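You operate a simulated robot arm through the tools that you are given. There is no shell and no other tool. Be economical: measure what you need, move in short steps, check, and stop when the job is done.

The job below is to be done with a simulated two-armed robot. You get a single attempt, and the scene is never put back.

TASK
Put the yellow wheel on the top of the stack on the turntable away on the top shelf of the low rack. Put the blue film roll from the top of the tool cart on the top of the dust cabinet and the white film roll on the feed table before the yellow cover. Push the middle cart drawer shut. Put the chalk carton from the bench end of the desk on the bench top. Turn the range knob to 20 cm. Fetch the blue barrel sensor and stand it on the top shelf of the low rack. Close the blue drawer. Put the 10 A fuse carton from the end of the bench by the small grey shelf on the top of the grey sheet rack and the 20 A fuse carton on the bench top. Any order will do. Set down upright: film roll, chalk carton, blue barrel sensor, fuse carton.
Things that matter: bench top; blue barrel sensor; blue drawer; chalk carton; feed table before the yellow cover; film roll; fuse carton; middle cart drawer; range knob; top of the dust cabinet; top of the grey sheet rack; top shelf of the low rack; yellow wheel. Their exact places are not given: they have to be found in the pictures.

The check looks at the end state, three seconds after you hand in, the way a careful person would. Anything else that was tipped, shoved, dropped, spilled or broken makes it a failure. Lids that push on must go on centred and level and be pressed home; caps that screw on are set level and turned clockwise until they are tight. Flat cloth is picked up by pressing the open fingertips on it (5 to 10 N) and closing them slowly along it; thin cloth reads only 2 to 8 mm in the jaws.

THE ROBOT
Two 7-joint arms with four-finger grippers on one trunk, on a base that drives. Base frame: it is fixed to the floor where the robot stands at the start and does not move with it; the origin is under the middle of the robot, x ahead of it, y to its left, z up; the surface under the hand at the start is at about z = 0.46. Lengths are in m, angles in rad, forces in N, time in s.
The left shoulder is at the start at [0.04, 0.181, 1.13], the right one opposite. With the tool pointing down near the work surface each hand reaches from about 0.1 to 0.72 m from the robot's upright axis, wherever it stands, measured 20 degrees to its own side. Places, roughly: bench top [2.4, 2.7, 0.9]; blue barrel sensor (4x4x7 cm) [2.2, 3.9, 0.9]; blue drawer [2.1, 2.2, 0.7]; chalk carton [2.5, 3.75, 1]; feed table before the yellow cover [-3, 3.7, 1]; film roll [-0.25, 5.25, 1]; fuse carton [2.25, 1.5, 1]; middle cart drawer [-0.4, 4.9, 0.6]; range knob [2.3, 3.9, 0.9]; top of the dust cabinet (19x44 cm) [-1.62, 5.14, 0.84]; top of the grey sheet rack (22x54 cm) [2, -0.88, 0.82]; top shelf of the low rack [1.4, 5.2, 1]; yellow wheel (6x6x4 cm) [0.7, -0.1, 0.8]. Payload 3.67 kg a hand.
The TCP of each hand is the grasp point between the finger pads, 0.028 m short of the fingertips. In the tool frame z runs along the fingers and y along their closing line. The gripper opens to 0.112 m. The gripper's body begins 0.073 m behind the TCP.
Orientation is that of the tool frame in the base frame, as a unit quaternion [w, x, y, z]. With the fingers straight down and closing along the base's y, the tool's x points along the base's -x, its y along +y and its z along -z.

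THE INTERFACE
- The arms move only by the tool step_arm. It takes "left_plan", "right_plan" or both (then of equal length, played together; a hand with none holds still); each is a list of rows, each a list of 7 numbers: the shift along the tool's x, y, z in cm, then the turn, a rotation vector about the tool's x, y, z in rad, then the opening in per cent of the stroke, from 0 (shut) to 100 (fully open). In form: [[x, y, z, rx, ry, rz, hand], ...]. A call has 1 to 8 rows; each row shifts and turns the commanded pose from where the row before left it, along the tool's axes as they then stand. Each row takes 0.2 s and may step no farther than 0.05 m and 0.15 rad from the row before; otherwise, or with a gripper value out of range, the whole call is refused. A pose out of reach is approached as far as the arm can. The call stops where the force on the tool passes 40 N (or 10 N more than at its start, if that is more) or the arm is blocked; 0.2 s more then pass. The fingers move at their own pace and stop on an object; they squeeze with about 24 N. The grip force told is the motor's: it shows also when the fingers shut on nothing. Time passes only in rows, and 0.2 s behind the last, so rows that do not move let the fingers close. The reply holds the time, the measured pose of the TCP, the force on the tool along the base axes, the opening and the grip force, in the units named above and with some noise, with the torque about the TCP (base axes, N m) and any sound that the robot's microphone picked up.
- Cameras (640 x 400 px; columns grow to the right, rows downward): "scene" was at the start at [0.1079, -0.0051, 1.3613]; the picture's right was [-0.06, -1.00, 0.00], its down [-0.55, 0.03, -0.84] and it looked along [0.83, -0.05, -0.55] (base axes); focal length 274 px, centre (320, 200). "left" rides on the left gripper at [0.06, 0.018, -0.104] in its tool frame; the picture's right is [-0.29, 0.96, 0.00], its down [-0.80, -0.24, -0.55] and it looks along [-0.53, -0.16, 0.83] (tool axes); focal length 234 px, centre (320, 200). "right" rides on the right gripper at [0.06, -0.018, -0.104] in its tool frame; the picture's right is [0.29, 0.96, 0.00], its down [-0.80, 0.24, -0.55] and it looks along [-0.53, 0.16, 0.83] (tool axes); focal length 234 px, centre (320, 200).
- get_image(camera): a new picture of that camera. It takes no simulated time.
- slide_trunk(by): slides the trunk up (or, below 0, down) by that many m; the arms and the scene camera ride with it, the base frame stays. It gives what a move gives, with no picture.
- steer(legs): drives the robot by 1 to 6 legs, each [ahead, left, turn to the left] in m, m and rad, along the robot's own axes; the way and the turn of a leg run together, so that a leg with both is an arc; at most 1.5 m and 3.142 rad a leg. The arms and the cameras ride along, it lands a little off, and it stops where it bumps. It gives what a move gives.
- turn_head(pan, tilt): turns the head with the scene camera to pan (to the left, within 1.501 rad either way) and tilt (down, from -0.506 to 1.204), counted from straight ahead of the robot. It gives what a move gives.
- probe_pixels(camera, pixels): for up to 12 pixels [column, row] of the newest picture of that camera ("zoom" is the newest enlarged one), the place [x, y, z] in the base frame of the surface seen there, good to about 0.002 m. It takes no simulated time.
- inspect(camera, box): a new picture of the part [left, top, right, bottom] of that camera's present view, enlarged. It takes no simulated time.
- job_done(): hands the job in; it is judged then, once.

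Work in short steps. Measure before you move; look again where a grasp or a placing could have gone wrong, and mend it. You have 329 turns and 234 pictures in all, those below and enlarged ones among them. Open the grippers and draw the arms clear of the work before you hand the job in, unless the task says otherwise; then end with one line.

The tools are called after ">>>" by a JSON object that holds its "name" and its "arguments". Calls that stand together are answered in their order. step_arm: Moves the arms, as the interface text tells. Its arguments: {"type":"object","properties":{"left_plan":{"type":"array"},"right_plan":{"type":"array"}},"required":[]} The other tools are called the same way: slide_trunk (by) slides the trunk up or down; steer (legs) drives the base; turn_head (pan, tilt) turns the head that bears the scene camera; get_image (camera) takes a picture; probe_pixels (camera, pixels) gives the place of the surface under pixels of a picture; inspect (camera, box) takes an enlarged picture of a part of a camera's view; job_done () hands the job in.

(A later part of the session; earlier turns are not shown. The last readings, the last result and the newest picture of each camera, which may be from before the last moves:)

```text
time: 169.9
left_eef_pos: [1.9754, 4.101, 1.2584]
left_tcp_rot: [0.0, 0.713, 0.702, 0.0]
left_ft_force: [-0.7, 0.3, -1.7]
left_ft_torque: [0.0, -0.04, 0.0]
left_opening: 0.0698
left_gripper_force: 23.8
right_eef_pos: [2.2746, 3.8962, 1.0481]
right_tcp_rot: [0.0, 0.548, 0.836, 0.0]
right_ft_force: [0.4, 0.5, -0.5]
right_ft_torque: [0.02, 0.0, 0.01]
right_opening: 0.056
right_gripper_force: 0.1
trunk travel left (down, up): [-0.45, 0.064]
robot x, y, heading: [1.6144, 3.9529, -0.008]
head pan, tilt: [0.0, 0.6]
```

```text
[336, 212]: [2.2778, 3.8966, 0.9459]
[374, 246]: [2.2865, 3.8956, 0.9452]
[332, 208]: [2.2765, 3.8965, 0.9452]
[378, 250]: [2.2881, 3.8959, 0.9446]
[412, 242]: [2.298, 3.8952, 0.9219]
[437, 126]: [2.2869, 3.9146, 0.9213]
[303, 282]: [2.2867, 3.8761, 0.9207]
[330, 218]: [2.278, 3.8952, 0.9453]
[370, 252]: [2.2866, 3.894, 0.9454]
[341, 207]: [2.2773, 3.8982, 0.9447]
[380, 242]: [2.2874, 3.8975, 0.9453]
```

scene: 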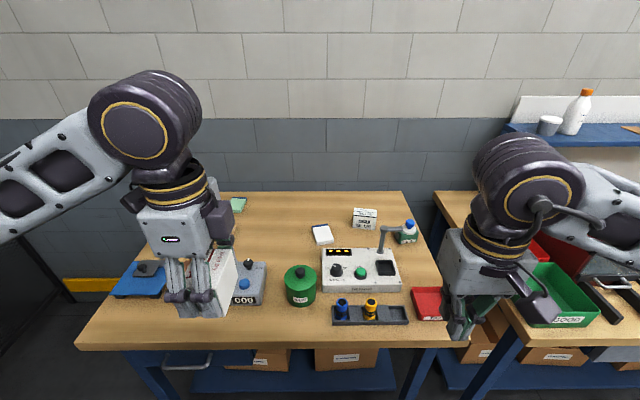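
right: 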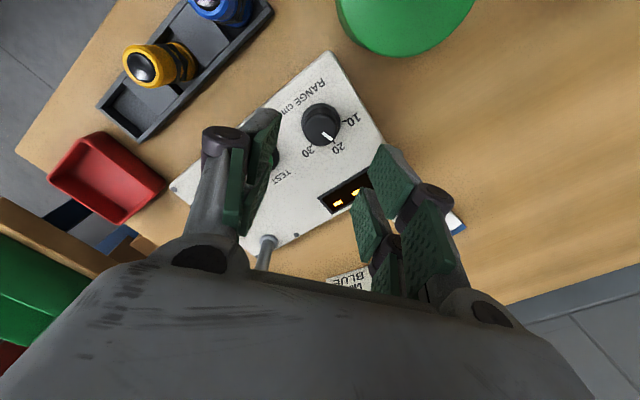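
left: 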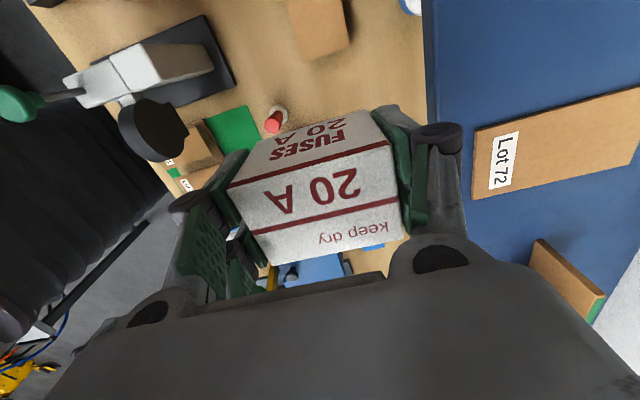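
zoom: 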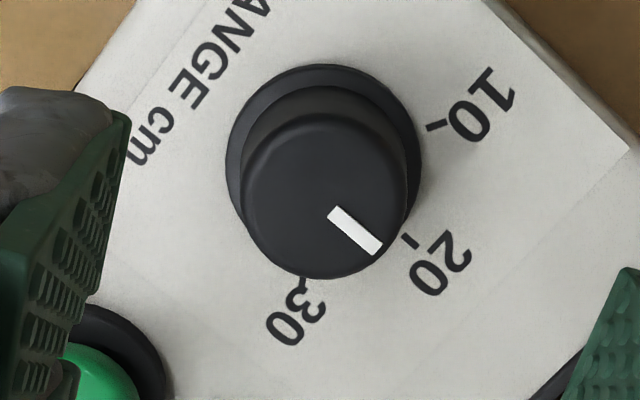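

The readings agree within a few degrees of 20, which is good. Next is the blue sensor at about (2.155,3.888). I'll rise, move over it and look.

>>> {"name": "step_arm", "arguments": {"right_plan": [[0, 0, -4, 0, 0, 0, 60], [0, 0, -4, 0, 0, 0, 60], [1.35, -3.75, 0, 0, 0, 0, 60], [1.35, -3.75, 0, 0, 0, 0, 60], [1.35, -3.8, 0, 0, 0, 0, 60], [0, 0, 0, 0, 0, 0, 60]]}}

>>> {"name": "get_image", "arguments": {"camera": "right"}}

>>> {"name": "inspect", "arguments": {"camera": "scene", "box": [302, 235, 402, 335]}}

```text
time: 171.3
left_eef_pos: [1.9762, 4.1015, 1.2582]
left_tcp_rot: [0.0, 0.712, 0.702, 0.0]
left_ft_force: [0.0, -0.1, -0.9]
left_ft_torque: [-0.05, 0.04, -0.01]
left_opening: 0.0696
left_gripper_force: 23.7
right_eef_pos: [2.1542, 3.8872, 1.1269]
right_tcp_rot: [-0.001, 0.548, 0.836, -0.001]
right_ft_force: [-0.1, 0.0, 0.5]
right_ft_torque: [0.01, 0.02, -0.01]
right_opening: 0.0672
right_gripper_force: 0.0
trunk travel left (down, up): [-0.45, 0.064]
robot x, y, heading: [1.6173, 3.9524, -0.011]
head pan, tilt: [0.0, 0.6]
```

```text
160 pictures are left
```

right: 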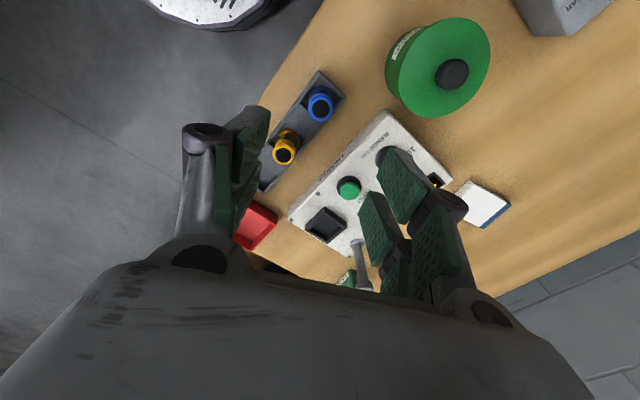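

```text
4.00 times, centred on (352, 285) of scene
```

zoom: 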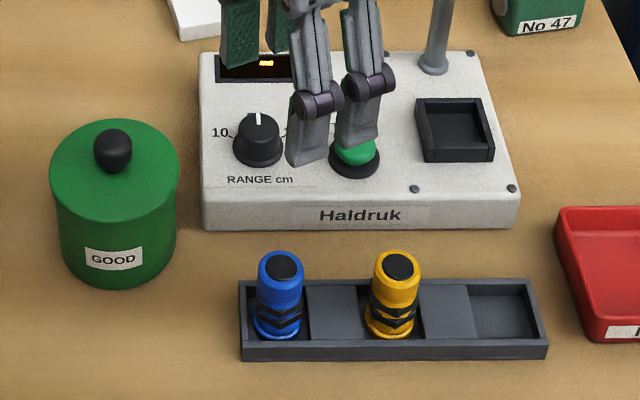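

The scene view shows the pointer straight up at 20. Now I'll probe the blue sensor's position.

>>> {"name": "probe_pixels", "arguments": {"camera": "zoom", "pixels": [[283, 268], [259, 285], [303, 285], [281, 285], [281, 330], [275, 352], [262, 300], [300, 300], [283, 255], [397, 268]]}}

>>> {"name": "probe_pixels", "arguments": {"camera": "right", "pixels": [[321, 107], [310, 105], [332, 105], [321, 95], [321, 119], [338, 92], [308, 120]]}}

```text
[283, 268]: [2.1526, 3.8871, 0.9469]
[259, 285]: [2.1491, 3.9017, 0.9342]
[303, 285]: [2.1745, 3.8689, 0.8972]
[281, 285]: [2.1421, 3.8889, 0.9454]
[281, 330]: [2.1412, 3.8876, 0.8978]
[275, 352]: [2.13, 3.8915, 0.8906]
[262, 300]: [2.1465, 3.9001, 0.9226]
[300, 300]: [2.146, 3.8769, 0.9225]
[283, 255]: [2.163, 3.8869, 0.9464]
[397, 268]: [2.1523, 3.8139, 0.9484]
```

```text
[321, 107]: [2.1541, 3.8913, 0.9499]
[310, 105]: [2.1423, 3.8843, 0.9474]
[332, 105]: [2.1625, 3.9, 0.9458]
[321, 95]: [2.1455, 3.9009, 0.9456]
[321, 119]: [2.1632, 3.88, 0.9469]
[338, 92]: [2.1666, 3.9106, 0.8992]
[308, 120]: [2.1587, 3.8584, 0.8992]
```

The barrel is centred at (2.154,3.889) with its top at 0.947. I'll go down to TCP z≈0.932, so the tips stay above the tray walls, and grip.

>>> {"name": "step_arm", "arguments": {"right_plan": [[0.2, 0, 4, 0, 0, 0, 55], [0, 0, 4, 0, 0, 0, 55], [0, 0, 4, 0, 0, 0, 55], [0, 0, 4, 0, 0, 0, 55], [0, 0, 3.5, 0, 0, 0, 55], [0, 0, 0, 0, 0, 0, 25], [0, 0, 0, 0, 0, 0, 0], [0, 0, 0, 0, 0, 0, 0]]}}

>>> {"name": "get_image", "arguments": {"camera": "right"}}

```text
time: 173.1
left_eef_pos: [1.9753, 4.0993, 1.257]
left_tcp_rot: [0.0, 0.713, 0.701, 0.0]
left_ft_force: [0.7, -0.1, -1.4]
left_ft_torque: [0.0, -0.01, -0.01]
left_opening: 0.0692
left_gripper_force: 24.2
right_eef_pos: [2.1528, 3.8895, 0.9316]
right_tcp_rot: [0.001, 0.547, 0.837, 0.0]
right_ft_force: [-0.4, 0.1, 0.3]
right_ft_torque: [-0.02, 0.0, 0.03]
right_opening: 0.0272
right_gripper_force: 24.2
trunk travel left (down, up): [-0.45, 0.064]
robot x, y, heading: [1.6139, 3.9508, -0.01]
head pan, tilt: [0.0, 0.6]
```

```text
158 pictures are left
```

right: 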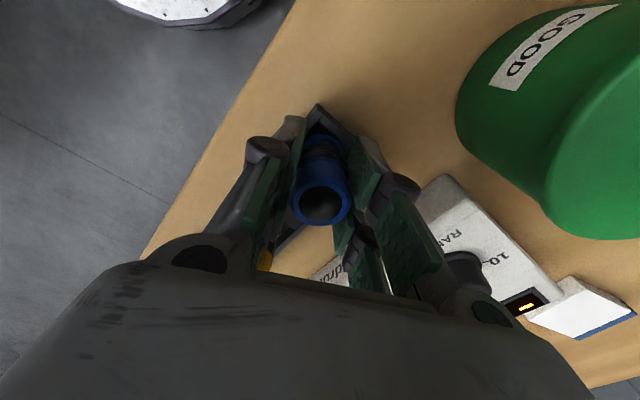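

Gripped at 0.027 m. I'll lift straight up and check.

>>> {"name": "step_arm", "arguments": {"right_plan": [[0, 0, -2, 0, 0, 0, 0], [0, 0, -4, 0, 0, 0, 0], [0, 0, -4.5, 0, 0, 0, 0], [0, 0, -4.5, 0, 0, 0, 0], [0, 0, -4.5, 0, 0, 0, 0], [0, 0, -4.5, 0, 0, 0, 0], [0, 0, -3, 0, 0, 0, 0]]}}

>>> {"name": "get_image", "arguments": {"camera": "scene"}}

```text
time: 174.7
left_eef_pos: [1.9759, 4.0999, 1.2588]
left_tcp_rot: [0.0, 0.713, 0.701, 0.001]
left_ft_force: [0.3, 0.1, -1.1]
left_ft_torque: [-0.01, 0.01, 0.01]
left_opening: 0.0696
left_gripper_force: 23.8
right_eef_pos: [2.1532, 3.8892, 1.2027]
right_tcp_rot: [0.0, 0.548, 0.837, -0.001]
right_ft_force: [0.8, 0.5, -1.2]
right_ft_torque: [0.0, 0.0, -0.01]
right_opening: 0.0272
right_gripper_force: 24.2
trunk travel left (down, up): [-0.45, 0.064]
robot x, y, heading: [1.6155, 3.9488, -0.004]
head pan, tilt: [0.0, 0.6]
```

```text
157 pictures are left
```

scene: 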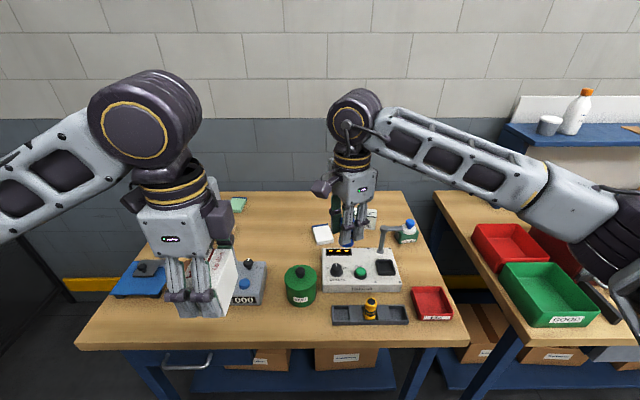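

The sensor is lifted and hangs upright. I'll retract the right hand and restore its yaw.

>>> {"name": "step_arm", "arguments": {"right_plan": [[-0.9, -4.7, 0, 0, 0, 0, 0], [-0.9, -4.7, 0, 0, 0, 0, 0], [-0.9, -4.7, 0, 0, 0, 0, 0], [-0.9, -4.7, 0, 0, 0, 0, 0], [-0.9, -4.7, 0, 0, 0, 0, 0]]}}

>>> {"name": "step_arm", "arguments": {"right_plan": [[0, 0, 0, 0, 0, -0.145, 0], [0, 0, 0, 0, 0, -0.145, 0], [0, 0, 0, 0, 0, -0.145, 0], [0, 0, 0, 0, 0, -0.145, 0], [0, 0, 0, 0, 0, -0.145, 0], [0, 0, 0, 0, 0, -0.145, 0], [0, 0, 0, 0, 0, -0.145, 0], [0, 0, 0, 0, 0, -0.145, 0]]}}

>>> {"name": "steer", "arguments": {"legs": [[0, 0, 1.578], [0.65, 0, 0]]}}

>>> {"name": "get_image", "arguments": {"camera": "scene"}}

```text
time: 175.9
left_eef_pos: [1.9734, 4.0986, 1.2584]
left_tcp_rot: [0.0, 0.713, 0.701, 0.001]
left_ft_force: [-1.0, -0.5, -0.2]
left_ft_torque: [0.04, -0.08, -0.01]
left_opening: 0.0696
left_gripper_force: 23.3
right_eef_pos: [1.9541, 3.7522, 1.2027]
right_tcp_rot: [0.001, 0.548, 0.837, 0.001]
right_ft_force: [-0.2, 0.5, -0.1]
right_ft_torque: [0.03, -0.05, 0.01]
right_opening: 0.0272
right_gripper_force: 23.8
trunk travel left (down, up): [-0.45, 0.064]
robot x, y, heading: [1.6138, 3.9501, -0.01]
head pan, tilt: [0.0, 0.6]
```

```text
time: 177.7
left_eef_pos: [1.9754, 4.0995, 1.258]
left_tcp_rot: [0.0, 0.712, 0.702, 0.0]
left_ft_force: [-1.4, -1.1, -1.3]
left_ft_torque: [0.0, -0.03, -0.01]
left_opening: 0.0699
left_gripper_force: 24.0
right_eef_pos: [1.9556, 3.7545, 1.2026]
right_tcp_rot: [0.0, -0.002, 1.0, -0.001]
right_ft_force: [0.0, -0.4, -0.7]
right_ft_torque: [0.02, 0.02, 0.01]
right_opening: 0.0271
right_gripper_force: 24.0
trunk travel left (down, up): [-0.45, 0.064]
robot x, y, heading: [1.6164, 3.9514, -0.014]
head pan, tilt: [0.0, 0.6]
```

```text
time: 185.7
left_eef_pos: [1.4618, 4.9637, 1.2582]
left_tcp_rot: [0.0, 0.005, 1.0, 0.001]
left_ft_force: [0.4, 0.1, -1.6]
left_ft_torque: [-0.02, 0.01, -0.02]
left_opening: 0.0698
left_gripper_force: 24.3
right_eef_pos: [1.8086, 4.946, 1.2032]
right_tcp_rot: [0.0, 0.71, -0.704, -0.001]
right_ft_force: [-0.5, -1.3, 0.0]
right_ft_torque: [0.03, 0.02, -0.02]
right_opening: 0.0271
right_gripper_force: 23.7
trunk travel left (down, up): [-0.45, 0.064]
robot x, y, heading: [1.6134, 4.607, 1.572]
head pan, tilt: [0.0, 0.6]
```

```text
156 pictures are left
```

scene: 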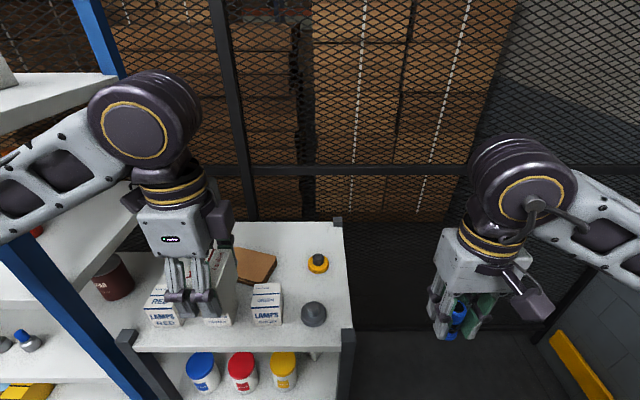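

The shelf is clear behind the wheel. I'll drive 0.05 m closer and bring the sensor to (1.61,5.32).

>>> {"name": "steer", "arguments": {"legs": [[0.05, 0, 0]]}}

>>> {"name": "step_arm", "arguments": {"right_plan": [[-4.1, 2.5, 0, 0, 0, 0, 0], [-4.1, 2.5, 0, 0, 0, 0, 0], [-4.1, 2.5, 0, 0, 0, 0, 0], [-4.1, 2.5, 0, 0, 0, 0, 0], [-4.1, 2.5, 0, 0, 0, 0, 0], [-4.1, 2.5, 0, 0, 0, 0, 0], [-4.1, 2.5, 0, 0, 0, 0, 0], [-4.1, 2.5, 0, 0, 0, 0, 0]]}}

>>> {"name": "get_image", "arguments": {"camera": "right"}}

>>> {"name": "get_image", "arguments": {"camera": "scene"}}

```text
time: 186.6
left_eef_pos: [1.461, 5.014, 1.2581]
left_tcp_rot: [0.0, 0.004, 1.0, 0.001]
left_ft_force: [-0.9, -0.3, -2.1]
left_ft_torque: [-0.01, -0.02, -0.01]
left_opening: 0.0695
left_gripper_force: 24.4
right_eef_pos: [1.807, 4.9963, 1.2025]
right_tcp_rot: [-0.001, 0.709, -0.705, 0.0]
right_ft_force: [0.3, 0.2, -1.3]
right_ft_torque: [0.03, 0.01, 0.04]
right_opening: 0.0271
right_gripper_force: 23.6
trunk travel left (down, up): [-0.45, 0.064]
robot x, y, heading: [1.6099, 4.6525, 1.565]
head pan, tilt: [0.0, 0.6]
```

```text
time: 188.4
left_eef_pos: [1.4594, 5.0145, 1.2571]
left_tcp_rot: [0.0, 0.006, 1.0, 0.001]
left_ft_force: [0.1, -0.2, -1.0]
left_ft_torque: [-0.01, 0.01, -0.01]
left_opening: 0.0696
left_gripper_force: 23.7
right_eef_pos: [1.6057, 5.3256, 1.2012]
right_tcp_rot: [-0.002, 0.709, -0.705, 0.002]
right_ft_force: [-0.5, 0.0, -1.2]
right_ft_torque: [-0.05, -0.04, 0.02]
right_opening: 0.0272
right_gripper_force: 24.3
trunk travel left (down, up): [-0.45, 0.064]
robot x, y, heading: [1.6179, 4.6548, 1.566]
head pan, tilt: [0.0, 0.6]
```

```text
155 pictures are left
```

right: 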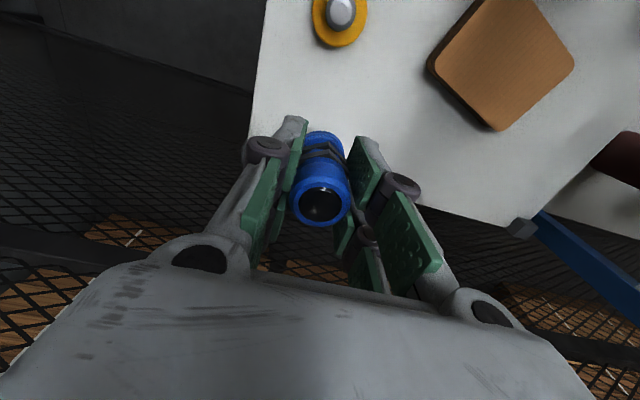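

```text
154 pictures are left
```

scene: 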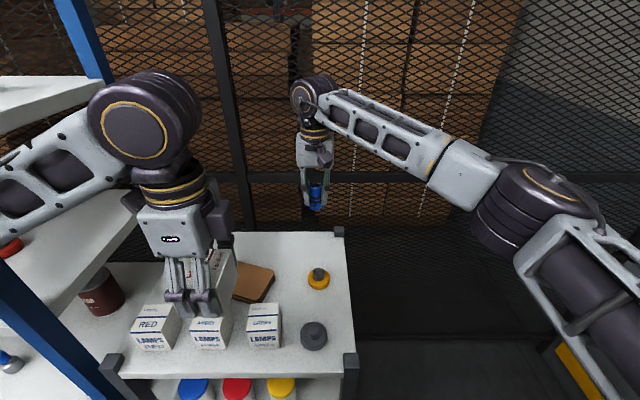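

Lowering to just above the shelf; contact should come at TCP z≈1.03.

>>> {"name": "step_arm", "arguments": {"right_plan": [[0, 0, 4, 0, 0, 0, 0], [0, 0, 4, 0, 0, 0, 0], [0, 0, 4, 0, 0, 0, 0], [0, 0, 3.5, 0, 0, 0, 0], [0, 0, 0.7, 0, 0, 0, 0], [0, 0, 0.5, 0, 0, 0, 0]]}}

>>> {"name": "step_arm", "arguments": {"right_plan": [[0, 0, 0.2, 0, 0, 0, 0], [0, 0, 0.2, 0, 0, 0, 0]]}}

>>> {"name": "get_image", "arguments": {"camera": "right"}}

```text
time: 189.8
left_eef_pos: [1.4638, 5.0149, 1.2582]
left_tcp_rot: [0.0, 0.005, 1.0, 0.001]
left_ft_force: [-0.8, -1.4, -1.1]
left_ft_torque: [0.0, 0.01, 0.02]
left_opening: 0.0698
left_gripper_force: 24.1
right_eef_pos: [1.6076, 5.3238, 1.0354]
right_tcp_rot: [-0.001, 0.709, -0.705, 0.0]
right_ft_force: [-1.0, -0.2, -0.7]
right_ft_torque: [0.01, 0.04, 0.02]
right_opening: 0.0272
right_gripper_force: 24.2
trunk travel left (down, up): [-0.45, 0.064]
robot x, y, heading: [1.6117, 4.6526, 1.566]
head pan, tilt: [0.0, 0.6]
```

```text
time: 190.4
left_eef_pos: [1.4627, 5.0151, 1.2575]
left_tcp_rot: [0.0, 0.006, 1.0, 0.001]
left_ft_force: [-0.3, 0.4, -1.9]
left_ft_torque: [-0.03, -0.03, 0.04]
left_opening: 0.0698
left_gripper_force: 23.5
right_eef_pos: [1.606, 5.3238, 1.031]
right_tcp_rot: [0.0, 0.708, -0.706, 0.0]
right_ft_force: [-0.3, -0.1, -1.2]
right_ft_torque: [0.01, 0.01, -0.02]
right_opening: 0.0272
right_gripper_force: 24.2
trunk travel left (down, up): [-0.45, 0.064]
robot x, y, heading: [1.6157, 4.6585, 1.563]
head pan, tilt: [0.0, 0.6]
```

```text
153 pictures are left
```

right: 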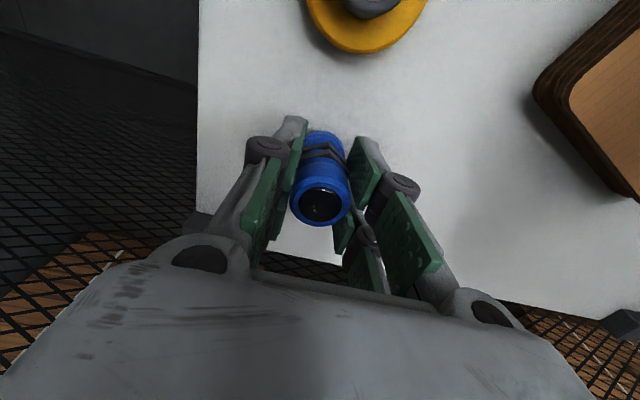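

Not touching yet, so I'll keep inching down.

>>> {"name": "step_arm", "arguments": {"right_plan": [[0, 0, 0.2, 0, 0, 0, 0], [0, 0, 0.2, 0, 0, 0, 0]]}}

```text
time: 191.0
left_eef_pos: [1.4623, 5.0143, 1.2583]
left_tcp_rot: [0.0, 0.006, 1.0, 0.001]
left_ft_force: [0.0, 0.7, -1.3]
left_ft_torque: [-0.01, 0.01, -0.02]
left_opening: 0.07
left_gripper_force: 23.6
right_eef_pos: [1.6066, 5.3233, 1.0288]
right_tcp_rot: [0.0, 0.709, -0.705, 0.0]
right_ft_force: [0.3, 0.3, 1.1]
right_ft_torque: [-0.03, 0.02, -0.01]
right_opening: 0.0275
right_gripper_force: 24.1
trunk travel left (down, up): [-0.45, 0.064]
robot x, y, heading: [1.6122, 4.6538, 1.567]
head pan, tilt: [0.0, 0.6]
```

>>> {"name": "step_arm", "arguments": {"right_plan": [[0, 0, 0.15, 0, 0, 0, 0]]}}

```text
time: 191.4
left_eef_pos: [1.462, 5.014, 1.2594]
left_tcp_rot: [0.0, 0.005, 1.0, 0.001]
left_ft_force: [0.3, -0.5, -1.6]
left_ft_torque: [-0.02, -0.03, 0.0]
left_opening: 0.0698
left_gripper_force: 24.1
right_eef_pos: [1.6071, 5.3237, 1.0279]
right_tcp_rot: [-0.001, 0.708, -0.706, -0.001]
right_ft_force: [0.6, 0.9, 11.7]
right_ft_torque: [-0.1, -0.02, 0.0]
right_opening: 0.0274
right_gripper_force: 23.4
trunk travel left (down, up): [-0.45, 0.064]
robot x, y, heading: [1.6191, 4.6554, 1.565]
head pan, tilt: [0.0, 0.6]
```

Contact at 11.7 N. I'll release, rise and retract.

>>> {"name": "step_arm", "arguments": {"right_plan": [[0, 0, 0, 0, 0, 0, 30], [0, 0, 0, 0, 0, 0, 60], [0, 0, 0, 0, 0, 0, 60], [0, 0, -3, 0, 0, 0, 60], [0, 0, -4.5, 0, 0, 0, 60], [0, 0, -4.5, 0, 0, 0, 60], [0, 0, -4.5, 0, 0, 0, 60], [0, 0, -1.5, 0, 0, 0, 60]]}}

>>> {"name": "step_arm", "arguments": {"right_plan": [[4.1, -2.5, 0, 0, 0, 0, 60], [4.1, -2.5, 0, 0, 0, 0, 60], [4.1, -2.5, 0, 0, 0, 0, 60], [4.1, -2.5, 0, 0, 0, 0, 60], [4.1, -2.5, 0, 0, 0, 0, 60], [4.1, -2.5, 0, 0, 0, 0, 60], [4.1, -2.5, 0, 0, 0, 0, 30], [4.1, -2.5, 0, 0, 0, 0, 0]]}}

>>> {"name": "get_image", "arguments": {"camera": "scene"}}

```text
time: 193.2
left_eef_pos: [1.4629, 5.0142, 1.2589]
left_tcp_rot: [0.0, 0.005, 1.0, 0.002]
left_ft_force: [-0.9, 0.1, -1.0]
left_ft_torque: [-0.02, 0.02, 0.02]
left_opening: 0.0698
left_gripper_force: 23.7
right_eef_pos: [1.6063, 5.3225, 1.2053]
right_tcp_rot: [0.0, 0.709, -0.705, 0.0]
right_ft_force: [-1.5, 0.2, 0.5]
right_ft_torque: [0.01, -0.02, 0.01]
right_opening: 0.0673
right_gripper_force: 0.1
trunk travel left (down, up): [-0.45, 0.064]
robot x, y, heading: [1.6159, 4.6532, 1.562]
head pan, tilt: [0.0, 0.6]
```

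```text
time: 195.0
left_eef_pos: [1.4638, 5.0118, 1.2594]
left_tcp_rot: [-0.001, 0.006, 1.0, 0.002]
left_ft_force: [0.9, -1.0, -1.2]
left_ft_torque: [0.01, 0.03, 0.02]
left_opening: 0.0696
left_gripper_force: 23.6
right_eef_pos: [1.8091, 4.9949, 1.2048]
right_tcp_rot: [0.0, 0.709, -0.705, 0.0]
right_ft_force: [-0.6, -0.3, -0.1]
right_ft_torque: [0.01, 0.01, -0.01]
right_opening: 0.0
right_gripper_force: 10.2
trunk travel left (down, up): [-0.45, 0.064]
robot x, y, heading: [1.6111, 4.6545, 1.57]
head pan, tilt: [0.0, 0.6]
```

```text
152 pictures are left
```

scene: 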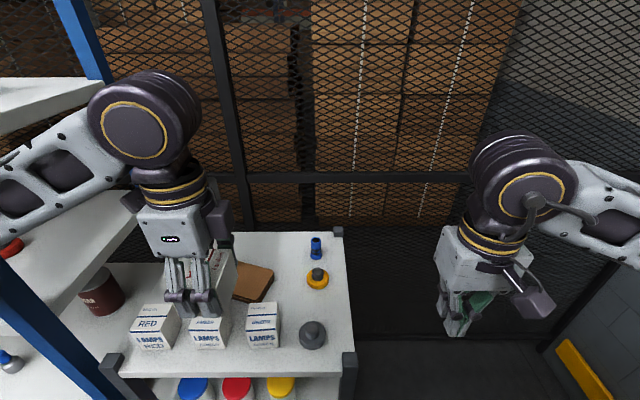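

The sensor stands upright on the shelf. Next is the blue drawer, with the free right hand: I'll back down the corridor, turn to face the bench and strafe to y≈2.45.

>>> {"name": "steer", "arguments": {"legs": [[-1.4, 0.12, 0], [0, 0, -1.567], [0, -0.8, 0]]}}

>>> {"name": "turn_head", "arguments": {"pan": -0.3, "tilt": 0.85}}

>>> {"name": "get_image", "arguments": {"camera": "scene"}}

```text
time: 210.4
left_eef_pos: [1.8386, 2.6064, 1.2593]
left_tcp_rot: [0.0, 0.715, 0.699, 0.0]
left_ft_force: [-0.1, -0.1, -1.0]
left_ft_torque: [-0.01, 0.03, 0.03]
left_opening: 0.0695
left_gripper_force: 24.3
right_eef_pos: [1.8155, 2.2604, 1.2058]
right_tcp_rot: [0.0, 0.003, 1.0, -0.002]
right_ft_force: [0.5, 0.1, 0.1]
right_ft_torque: [0.01, -0.02, 0.0]
right_opening: 0.0001
right_gripper_force: 24.2
trunk travel left (down, up): [-0.45, 0.064]
robot x, y, heading: [1.4747, 2.457, -0.016]
head pan, tilt: [0.0, 0.6]
```

```text
time: 211.2
left_eef_pos: [1.8376, 2.6066, 1.2588]
left_tcp_rot: [-0.001, 0.715, 0.699, 0.001]
left_ft_force: [0.3, 0.2, -1.1]
left_ft_torque: [0.03, -0.01, -0.01]
left_opening: 0.0698
left_gripper_force: 24.0
right_eef_pos: [1.8165, 2.2587, 1.2052]
right_tcp_rot: [-0.001, 0.002, 1.0, 0.0]
right_ft_force: [0.7, -1.0, 0.8]
right_ft_torque: [0.02, -0.01, -0.01]
right_opening: 0.0
right_gripper_force: 23.7
trunk travel left (down, up): [-0.45, 0.064]
robot x, y, heading: [1.475, 2.4588, -0.017]
head pan, tilt: [-0.3, 0.85]
```

```text
151 pictures are left
```

scene: 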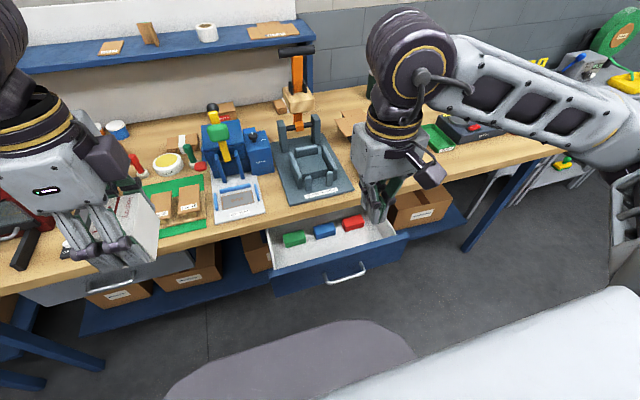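

I'll probe the drawer front, its handle, and the neighbouring closed grey drawer to know where "shut" is.

>>> {"name": "probe_pixels", "arguments": {"camera": "scene", "pixels": [[347, 277], [330, 282], [363, 268], [290, 285], [400, 245], [340, 262], [95, 272], [60, 285], [270, 245], [180, 268], [300, 270]]}}

>>> {"name": "inspect", "arguments": {"camera": "scene", "box": [230, 190, 430, 310]}}

```text
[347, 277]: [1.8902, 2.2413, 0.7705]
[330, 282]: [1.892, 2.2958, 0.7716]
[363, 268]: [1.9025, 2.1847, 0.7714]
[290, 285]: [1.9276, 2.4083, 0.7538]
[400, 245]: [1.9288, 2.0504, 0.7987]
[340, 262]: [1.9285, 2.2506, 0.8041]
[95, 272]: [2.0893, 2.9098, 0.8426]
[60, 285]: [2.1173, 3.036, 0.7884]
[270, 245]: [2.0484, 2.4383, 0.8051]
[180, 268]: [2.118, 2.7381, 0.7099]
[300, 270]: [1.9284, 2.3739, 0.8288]
```

```text
3.20 times, centred on (330, 250) of scene
```

zoom: 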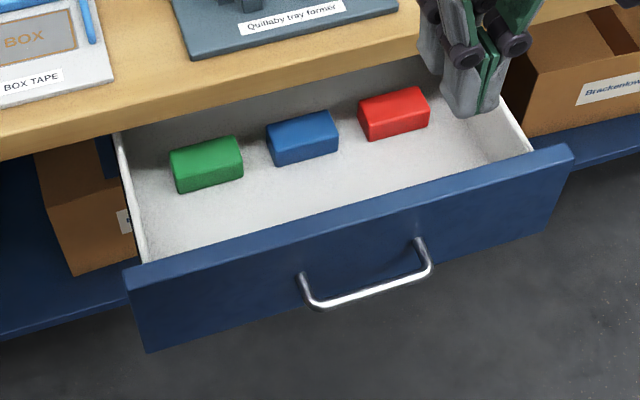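

The drawer has to travel 0.19 m (front 1.929 → 2.118). I'll tilt the right hand forward and push with the closed fingertips on the drawer face left of the handle (y≈2.36, z≈0.74). First I shift, lower and tilt in front of the drawer.

>>> {"name": "step_arm", "arguments": {"right_plan": [[2, 3.5, 2, 0, 0, 0, 0], [2, 3.5, 2, 0, 0, 0, 0], [0, 3, 4, 0, 0, 0, 0], [0, 0, 4.5, 0, 0, 0, 0], [0, 0, 4.5, 0, 0, 0, 0], [0, 0, 4.5, 0, 0, 0, 0], [0, 0, 4.5, 0, 0, 0, 0], [0, 0, 4, 0, 0, 0, 0]]}}

>>> {"name": "step_arm", "arguments": {"right_plan": [[0, 0, 0, 0, -0.14, 0, 0], [0, 0, 0, 0, -0.14, 0, 0], [0, 0, 0, 0, -0.14, 0, 0], [0, 0, 0, 0, -0.14, 0, 0], [0, 0, 0, 0, -0.14, 0, 0], [0, 0, 0, 0, -0.1, 0, 0]]}}

>>> {"name": "get_image", "arguments": {"camera": "scene"}}

```text
time: 213.1
left_eef_pos: [1.8369, 2.6059, 1.258]
left_tcp_rot: [0.001, 0.715, 0.699, 0.001]
left_ft_force: [-0.1, 0.4, -1.1]
left_ft_torque: [0.01, 0.0, -0.01]
left_opening: 0.0698
left_gripper_force: 24.0
right_eef_pos: [1.7779, 2.3596, 0.905]
right_tcp_rot: [0.0, 0.003, 1.0, 0.0]
right_ft_force: [1.3, -0.4, -0.4]
right_ft_torque: [-0.04, -0.03, -0.01]
right_opening: 0.0
right_gripper_force: 24.2
trunk travel left (down, up): [-0.45, 0.064]
robot x, y, heading: [1.4722, 2.4616, -0.014]
head pan, tilt: [-0.3, 0.85]
```

```text
time: 214.3
left_eef_pos: [1.838, 2.6077, 1.2569]
left_tcp_rot: [0.0, 0.715, 0.699, 0.001]
left_ft_force: [0.0, 0.6, -1.2]
left_ft_torque: [-0.02, 0.03, 0.02]
left_opening: 0.0697
left_gripper_force: 23.8
right_eef_pos: [1.7406, 2.3907, 0.8967]
right_tcp_rot: [0.263, 0.077, 0.961, 0.042]
right_ft_force: [3.1, 0.0, 5.2]
right_ft_torque: [-0.11, 0.78, 0.04]
right_opening: 0.0
right_gripper_force: 24.2
trunk travel left (down, up): [-0.45, 0.064]
robot x, y, heading: [1.4739, 2.4559, -0.014]
head pan, tilt: [-0.3, 0.85]
stopped in row 6 (right hand): the force on the tool passed its limit at 120 N (the readings are from after the stop); the commanded pose is now the measured one
```

```text
149 pictures are left
```

scene: 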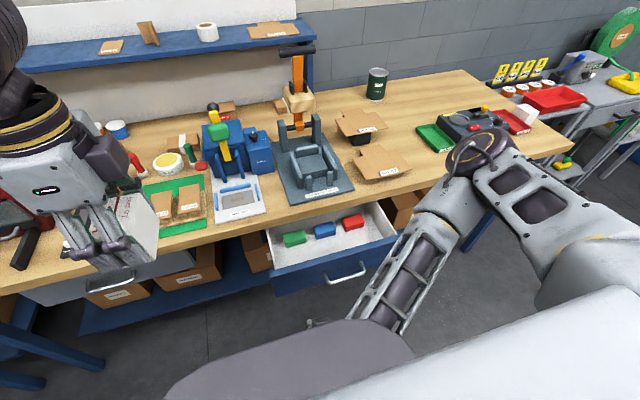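

The hand was too close to my own torso. I'll move it forward, away from the body, straighten it in two rows, and back the base a little.

>>> {"name": "step_arm", "arguments": {"right_plan": [[-3.9, 0, 2.2, 0, 0, 0, 0], [-3.9, 0, 2.2, 0, 0, 0, 0], [-3.9, 0, 2.2, 0, 0, 0, 0], [0, 0, 0, 0.0125, -0.09, -0.087, 0], [0, 0, 0, 0.0125, -0.09, -0.087, 0]]}}

>>> {"name": "steer", "arguments": {"legs": [[-0.08, 0, 0]]}}

>>> {"name": "get_image", "arguments": {"camera": "scene"}}

```text
time: 215.5
left_eef_pos: [1.8381, 2.6074, 1.259]
left_tcp_rot: [0.002, 0.715, 0.699, 0.0]
left_ft_force: [-0.2, -0.1, -1.8]
left_ft_torque: [0.0, 0.03, -0.03]
left_opening: 0.0697
left_gripper_force: 23.9
right_eef_pos: [1.8738, 2.3719, 0.899]
right_tcp_rot: [0.351, 0.0, 0.936, -0.001]
right_ft_force: [0.6, 0.8, -1.1]
right_ft_torque: [0.01, -0.03, 0.02]
right_opening: 0.0002
right_gripper_force: 23.7
trunk travel left (down, up): [-0.45, 0.064]
robot x, y, heading: [1.4712, 2.458, -0.015]
head pan, tilt: [-0.3, 0.85]
```

```text
time: 216.5
left_eef_pos: [1.7603, 2.6069, 1.2583]
left_tcp_rot: [0.0, 0.715, 0.699, 0.0]
left_ft_force: [-0.3, -0.5, -1.1]
left_ft_torque: [0.01, -0.01, -0.05]
left_opening: 0.0696
left_gripper_force: 24.2
right_eef_pos: [1.7948, 2.3734, 0.8984]
right_tcp_rot: [0.35, 0.0, 0.937, 0.0]
right_ft_force: [0.1, -0.4, -0.5]
right_ft_torque: [-0.01, 0.02, -0.03]
right_opening: 0.0
right_gripper_force: 23.9
trunk travel left (down, up): [-0.45, 0.064]
robot x, y, heading: [1.3948, 2.4589, -0.015]
head pan, tilt: [-0.3, 0.85]
```

```text
148 pictures are left
```

scene: 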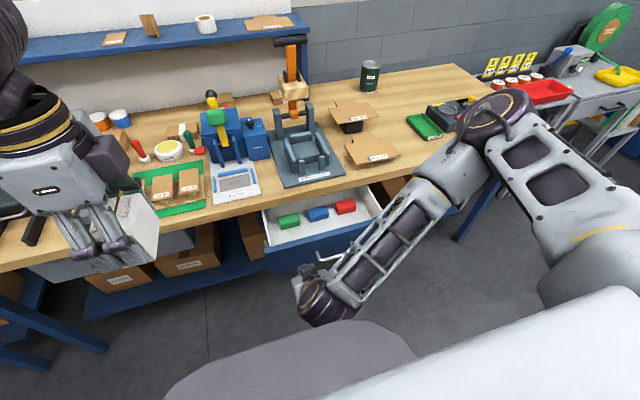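

Orientation is correct now (tilt 0.715). I'll lower straight down 13 cm in front of the drawer.

>>> {"name": "step_arm", "arguments": {"right_plan": [[2.9, 0, 3.3, 0, 0, 0, 0], [2.9, 0, 3.3, 0, 0, 0, 0], [2.9, 0, 3.3, 0, 0, 0, 0], [0, 0, 0, 0, 0, 0, 0]]}}

>>> {"name": "inspect", "arguments": {"camera": "scene", "box": [230, 180, 430, 320]}}

```text
time: 217.5
left_eef_pos: [1.7608, 2.6069, 1.2584]
left_tcp_rot: [0.0, 0.715, 0.699, 0.0]
left_ft_force: [0.6, 1.1, -0.6]
left_ft_torque: [0.03, 0.02, 0.01]
left_opening: 0.0698
left_gripper_force: 24.0
right_eef_pos: [1.7984, 2.3875, 0.7753]
right_tcp_rot: [0.347, 0.003, 0.938, -0.005]
right_ft_force: [-0.4, -0.5, -0.2]
right_ft_torque: [0.02, 0.0, 0.01]
right_opening: 0.0001
right_gripper_force: 23.5
right hand out of reach, approached as far as the arm can: row 3
trunk travel left (down, up): [-0.45, 0.064]
robot x, y, heading: [1.3948, 2.4595, -0.016]
head pan, tilt: [-0.3, 0.85]
```

```text
2.86 times, centred on (330, 250) of scene
```

zoom: 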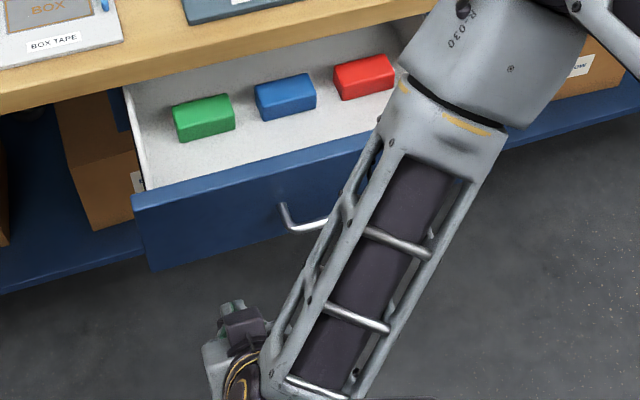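

The arm is folded awkwardly with the trunk this high. I'll lower the trunk 0.2 m and then raise the hand back to drawer height.

>>> {"name": "slide_trunk", "arguments": {"by": -0.2}}

>>> {"name": "step_arm", "arguments": {"right_plan": [[-2.9, 0, -3.3, 0, 0, 0, 0], [-2.9, 0, -3.3, 0, 0, 0, 0], [-2.9, 0, -3.3, 0, 0, 0, 0], [-2.3, -1, -2.6, 0, 0, 0, 0]]}}

>>> {"name": "get_image", "arguments": {"camera": "scene"}}

```text
time: 219.7
left_eef_pos: [1.7582, 2.6074, 1.0596]
left_tcp_rot: [0.001, 0.715, 0.699, 0.001]
left_ft_force: [0.3, -0.3, -1.8]
left_ft_torque: [0.02, -0.02, -0.02]
left_opening: 0.0696
left_gripper_force: 24.2
right_eef_pos: [1.7982, 2.3874, 0.5755]
right_tcp_rot: [0.348, 0.002, 0.938, -0.004]
right_ft_force: [-0.4, 0.0, 0.6]
right_ft_torque: [0.01, 0.02, 0.01]
right_opening: 0.0
right_gripper_force: 24.0
trunk travel left (down, up): [-0.25, 0.264]
robot x, y, heading: [1.3983, 2.4605, -0.017]
head pan, tilt: [-0.3, 0.85]
```

```text
time: 220.7
left_eef_pos: [1.7574, 2.6061, 1.0594]
left_tcp_rot: [0.001, 0.715, 0.699, 0.001]
left_ft_force: [0.0, -0.5, -0.4]
left_ft_torque: [0.01, -0.05, 0.01]
left_opening: 0.0697
left_gripper_force: 23.7
right_eef_pos: [1.8011, 2.3776, 0.742]
right_tcp_rot: [0.348, 0.003, 0.938, -0.005]
right_ft_force: [0.1, 0.3, 0.2]
right_ft_torque: [0.04, 0.0, -0.05]
right_opening: 0.0
right_gripper_force: 23.5
trunk travel left (down, up): [-0.25, 0.264]
robot x, y, heading: [1.3979, 2.4595, -0.012]
head pan, tilt: [-0.3, 0.85]
```

```text
146 pictures are left
```

scene: 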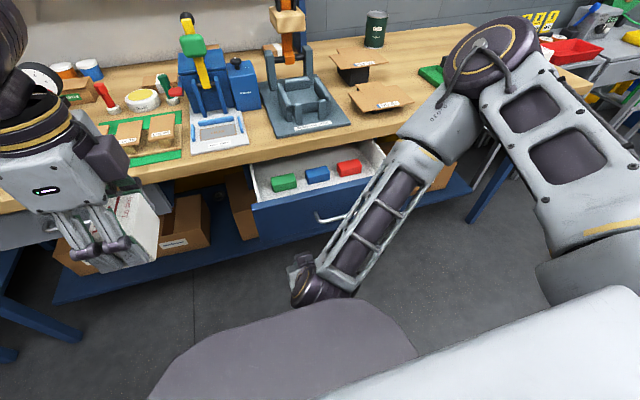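

I'll check where the elbow is relative to the bench before pushing.

>>> {"name": "probe_pixels", "arguments": {"camera": "scene", "pixels": [[450, 60], [440, 130], [480, 40], [530, 30], [400, 150], [390, 230], [310, 290], [290, 265]]}}

```text
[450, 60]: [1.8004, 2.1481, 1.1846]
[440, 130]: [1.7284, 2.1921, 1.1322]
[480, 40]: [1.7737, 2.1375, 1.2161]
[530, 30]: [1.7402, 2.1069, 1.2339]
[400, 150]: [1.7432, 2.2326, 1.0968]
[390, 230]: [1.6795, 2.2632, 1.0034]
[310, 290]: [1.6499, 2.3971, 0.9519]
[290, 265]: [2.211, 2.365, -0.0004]
```

The elbow is high and clear. I'll advance to contact and begin pushing with moderate rows.

>>> {"name": "step_arm", "arguments": {"right_plan": [[-2.26, 0, 1.97, 0, 0, 0, 0], [-2.26, 0, 1.97, 0, 0, 0, 0], [-2.26, 0, 1.97, 0, 0, 0, 0], [-1.5, 0, 1.3, 0, 0, 0, 0], [-1.5, 0, 1.3, 0, 0, 0, 0], [-1.5, 0, 1.3, 0, 0, 0, 0], [-1.5, 0, 1.3, 0, 0, 0, 0]]}}

>>> {"name": "inspect", "arguments": {"camera": "scene", "box": [200, 100, 480, 320]}}

```text
time: 222.3
left_eef_pos: [1.7581, 2.6071, 1.0588]
left_tcp_rot: [0.0, 0.716, 0.699, 0.0]
left_ft_force: [0.2, 0.0, -1.9]
left_ft_torque: [0.05, 0.02, -0.02]
left_opening: 0.0699
left_gripper_force: 23.8
right_eef_pos: [1.9709, 2.3774, 0.7406]
right_tcp_rot: [0.347, 0.002, 0.938, -0.004]
right_ft_force: [0.8, -0.5, 0.4]
right_ft_torque: [0.01, -0.02, -0.01]
right_opening: 0.0
right_gripper_force: 24.4
trunk travel left (down, up): [-0.25, 0.264]
robot x, y, heading: [1.3973, 2.4614, -0.018]
head pan, tilt: [-0.3, 0.85]
```

```text
1.82 times, centred on (340, 210) of scene
```

zoom: 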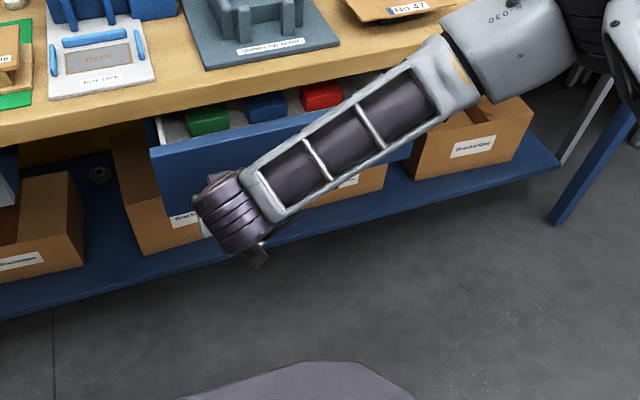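

The drawer is moving with almost no force. I'll keep pushing in 2 cm rows until the force shows the stop.

>>> {"name": "step_arm", "arguments": {"right_plan": [[-1.5, 0, 1.3, 0, 0, 0, 0], [-1.5, 0, 1.3, 0, 0, 0, 0], [-1.5, 0, 1.3, 0, 0, 0, 0], [-1.5, 0, 1.3, 0, 0, 0, 0], [-1.5, 0, 1.3, 0, 0, 0, 0]]}}

>>> {"name": "inspect", "arguments": {"camera": "scene", "box": [150, 100, 430, 320]}}

```text
time: 223.5
left_eef_pos: [1.7585, 2.6083, 1.0579]
left_tcp_rot: [-0.001, 0.715, 0.699, 0.0]
left_ft_force: [0.2, 0.3, -1.7]
left_ft_torque: [-0.02, -0.01, 0.03]
left_opening: 0.0697
left_gripper_force: 23.7
right_eef_pos: [2.0704, 2.3755, 0.7417]
right_tcp_rot: [0.348, 0.002, 0.938, -0.005]
right_ft_force: [-0.2, -0.6, -0.5]
right_ft_torque: [0.03, -0.04, 0.04]
right_opening: 0.0
right_gripper_force: 24.4
trunk travel left (down, up): [-0.25, 0.264]
robot x, y, heading: [1.3944, 2.4616, -0.02]
head pan, tilt: [-0.3, 0.85]
```

```text
1.82 times, centred on (290, 210) of scene
```

zoom: 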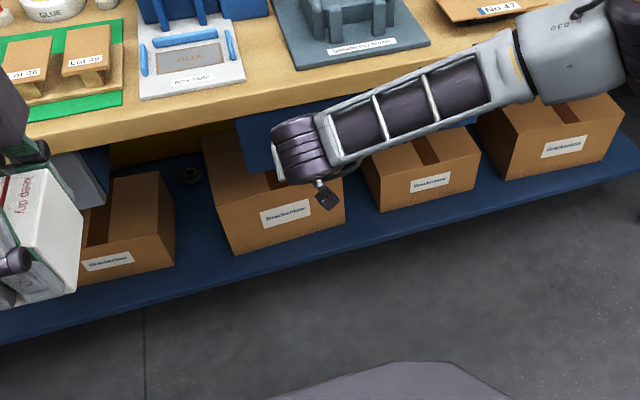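

About 2 cm remain. I'll use 1 cm rows until it stops.

>>> {"name": "step_arm", "arguments": {"right_plan": [[-0.75, 0, 0.65, 0, 0, 0, 0], [-0.75, 0, 0.65, 0, 0, 0, 0], [-0.4, 0, 0.35, 0, 0, 0, 0], [-0.4, 0, 0.35, 0, 0, 0, 0], [-0.4, 0, 0.35, 0, 0, 0, 0]]}}

```text
time: 224.3
left_eef_pos: [1.7556, 2.6059, 1.0584]
left_tcp_rot: [0.0, 0.715, 0.699, 0.001]
left_ft_force: [0.5, -0.1, -1.1]
left_ft_torque: [0.0, 0.03, 0.01]
left_opening: 0.0696
left_gripper_force: 23.5
right_eef_pos: [2.082, 2.3775, 0.7363]
right_tcp_rot: [0.341, 0.003, 0.94, -0.004]
right_ft_force: [-23.7, -2.0, 10.1]
right_ft_torque: [-0.02, -0.28, 0.01]
right_opening: 0.0061
right_gripper_force: 35.5
trunk travel left (down, up): [-0.25, 0.264]
robot x, y, heading: [1.3959, 2.46, -0.018]
head pan, tilt: [-0.3, 0.85]
stopped in row 3 (right hand): the force on the tool passed its limit at 50 N (the readings are from after the stop); the commanded pose is now the measured one
```

The force spiked at the end stop. I'll retract the hand and check that the drawer is flush.

>>> {"name": "step_arm", "arguments": {"right_plan": [[3, 0, -2.6, 0, 0, 0, 0], [3, 0, -2.6, 0, 0, 0, 0], [3, 0, -2.6, 0, 0, 0, 0], [3, 0, -2.6, 0, 0, 0, 0], [3, 0, -2.6, 0, 0, 0, 0], [2.5, 0, -2.2, 0, 0, 0, 0]]}}

>>> {"name": "get_image", "arguments": {"camera": "scene"}}

```text
time: 225.7
left_eef_pos: [1.7573, 2.606, 1.0594]
left_tcp_rot: [0.001, 0.715, 0.699, 0.001]
left_ft_force: [1.1, 0.4, -1.4]
left_ft_torque: [0.03, 0.01, 0.01]
left_opening: 0.0696
left_gripper_force: 24.5
right_eef_pos: [1.854, 2.3777, 0.7411]
right_tcp_rot: [0.343, 0.002, 0.939, -0.004]
right_ft_force: [-0.5, -0.2, -0.4]
right_ft_torque: [0.0, 0.01, 0.0]
right_opening: 0.0001
right_gripper_force: 35.7
trunk travel left (down, up): [-0.25, 0.264]
robot x, y, heading: [1.3963, 2.4579, -0.013]
head pan, tilt: [-0.3, 0.85]
```

```text
143 pictures are left
```

scene: 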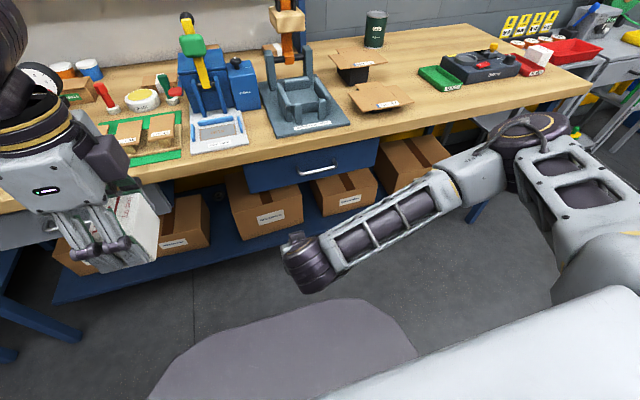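

>>> {"name": "probe_pixels", "arguments": {"camera": "scene", "pixels": [[265, 178], [360, 155], [310, 165], [20, 240], [318, 168]]}}

>>> {"name": "inspect", "arguments": {"camera": "scene", "box": [220, 110, 400, 220]}}

```text
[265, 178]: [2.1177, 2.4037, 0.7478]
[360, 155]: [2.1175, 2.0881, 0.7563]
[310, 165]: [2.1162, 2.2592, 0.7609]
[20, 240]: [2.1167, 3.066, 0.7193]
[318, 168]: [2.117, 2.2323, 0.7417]
```

```text
3.56 times, centred on (310, 165) of scene
```

zoom: 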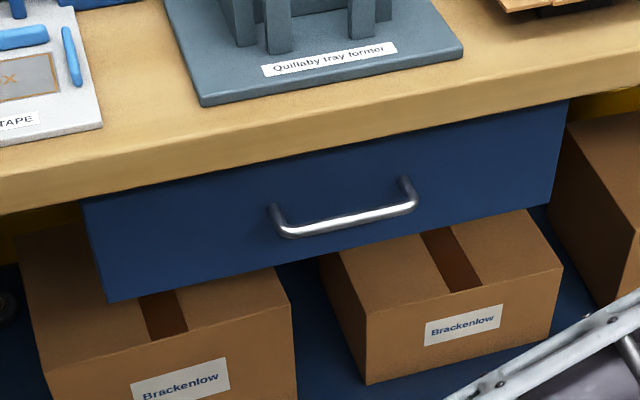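

The drawer is flush (2.1175, same as its neighbour). I'll raise the trunk again and bring the right hand up and back to vertical.

>>> {"name": "slide_trunk", "arguments": {"by": 0.2}}

>>> {"name": "step_arm", "arguments": {"right_plan": [[-2.9, 0, -3.3, 0, 0, 0, 0], [-2.9, 0, -3.3, 0, 0, 0, 0], [-2.9, 0, -3.3, 0, 0, 0, 0], [-2.9, 0, -3.3, 0, 0.14, 0, 0], [-1, -3, -3, 0, 0.14, 0, 0], [-1, -3, -3, 0, 0.14, 0, 0], [0, -3, -2, 0, 0.14, 0, 0], [0, -3, -1, 0, 0.14, 0, 0]]}}

```text
time: 227.8
left_eef_pos: [1.7578, 2.6067, 1.2588]
left_tcp_rot: [0.0, 0.715, 0.699, 0.0]
left_ft_force: [-0.3, 0.1, -1.5]
left_ft_torque: [0.01, 0.0, 0.0]
left_opening: 0.0699
left_gripper_force: 23.7
right_eef_pos: [1.855, 2.378, 0.9407]
right_tcp_rot: [0.342, 0.002, 0.94, -0.004]
right_ft_force: [-0.4, 0.1, -0.3]
right_ft_torque: [-0.01, -0.04, 0.04]
right_opening: 0.0001
right_gripper_force: 35.9
trunk travel left (down, up): [-0.45, 0.064]
robot x, y, heading: [1.3957, 2.4595, -0.016]
head pan, tilt: [-0.3, 0.85]
```

```text
time: 229.6
left_eef_pos: [1.759, 2.6058, 1.2577]
left_tcp_rot: [-0.001, 0.716, 0.698, 0.001]
left_ft_force: [0.5, -0.2, -1.5]
left_ft_torque: [0.04, 0.0, 0.0]
left_opening: 0.0697
left_gripper_force: 24.4
right_eef_pos: [1.8407, 2.2579, 1.2101]
right_tcp_rot: [-0.003, 0.002, 1.0, -0.002]
right_ft_force: [-0.1, -0.2, -0.2]
right_ft_torque: [0.05, 0.0, -0.02]
right_opening: 0.0001
right_gripper_force: 35.7
trunk travel left (down, up): [-0.45, 0.064]
robot x, y, heading: [1.3949, 2.4547, -0.019]
head pan, tilt: [-0.3, 0.85]
```

Now the carton: I'll pull the right hand back 10 cm and drive ahead 0.41 m at this y. The left arm will then pass over the low items between the gauge and the blue machine.

>>> {"name": "step_arm", "arguments": {"right_plan": [[4, 0, 0, 0, 0, 0, 0], [4, 0, 0, 0, 0, 0, 0], [2, 0, 0, 0, 0, 0, 0]]}}

>>> {"name": "steer", "arguments": {"legs": [[0.41, 0, 0.017]]}}

>>> {"name": "turn_head", "arguments": {"pan": 0.25, "tilt": 0.7}}

>>> {"name": "get_image", "arguments": {"camera": "scene"}}

```text
time: 230.4
left_eef_pos: [1.7579, 2.6062, 1.2584]
left_tcp_rot: [0.0, 0.715, 0.699, -0.001]
left_ft_force: [-0.6, 0.9, -1.7]
left_ft_torque: [0.01, 0.01, -0.02]
left_opening: 0.0698
left_gripper_force: 23.6
right_eef_pos: [1.7389, 2.2605, 1.2087]
right_tcp_rot: [-0.001, 0.004, 1.0, -0.004]
right_ft_force: [-0.2, 0.0, 0.2]
right_ft_torque: [0.01, 0.04, 0.01]
right_opening: 0.0
right_gripper_force: 35.3
trunk travel left (down, up): [-0.45, 0.064]
robot x, y, heading: [1.3911, 2.4634, -0.018]
head pan, tilt: [-0.3, 0.85]
```

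```text
time: 233.1
left_eef_pos: [2.1671, 2.6084, 1.259]
left_tcp_rot: [0.0, 0.709, 0.706, 0.0]
left_ft_force: [-1.0, -0.3, -1.2]
left_ft_torque: [0.0, 0.0, 0.0]
left_opening: 0.0698
left_gripper_force: 23.8
right_eef_pos: [2.1543, 2.2638, 1.2075]
right_tcp_rot: [0.0, -0.006, 1.0, -0.004]
right_ft_force: [0.4, 0.3, -0.4]
right_ft_torque: [-0.01, -0.02, 0.0]
right_opening: 0.0
right_gripper_force: 35.5
trunk travel left (down, up): [-0.45, 0.064]
robot x, y, heading: [1.805, 2.4543, -0.002]
head pan, tilt: [-0.3, 0.85]
```

```text
time: 234.0
left_eef_pos: [2.1674, 2.6092, 1.2584]
left_tcp_rot: [0.001, 0.71, 0.705, 0.001]
left_ft_force: [0.3, 0.0, -1.8]
left_ft_torque: [-0.01, -0.04, 0.01]
left_opening: 0.0699
left_gripper_force: 24.2
right_eef_pos: [2.1552, 2.2634, 1.209]
right_tcp_rot: [0.0, -0.006, 1.0, -0.004]
right_ft_force: [0.2, 0.9, 0.4]
right_ft_torque: [0.02, 0.01, 0.0]
right_opening: 0.0
right_gripper_force: 36.0
trunk travel left (down, up): [-0.45, 0.064]
robot x, y, heading: [1.8042, 2.4548, -0.001]
head pan, tilt: [0.25, 0.7]
```

```text
141 pictures are left
```

scene: 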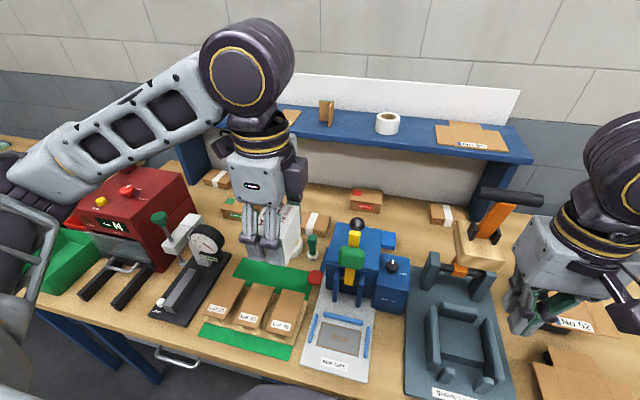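

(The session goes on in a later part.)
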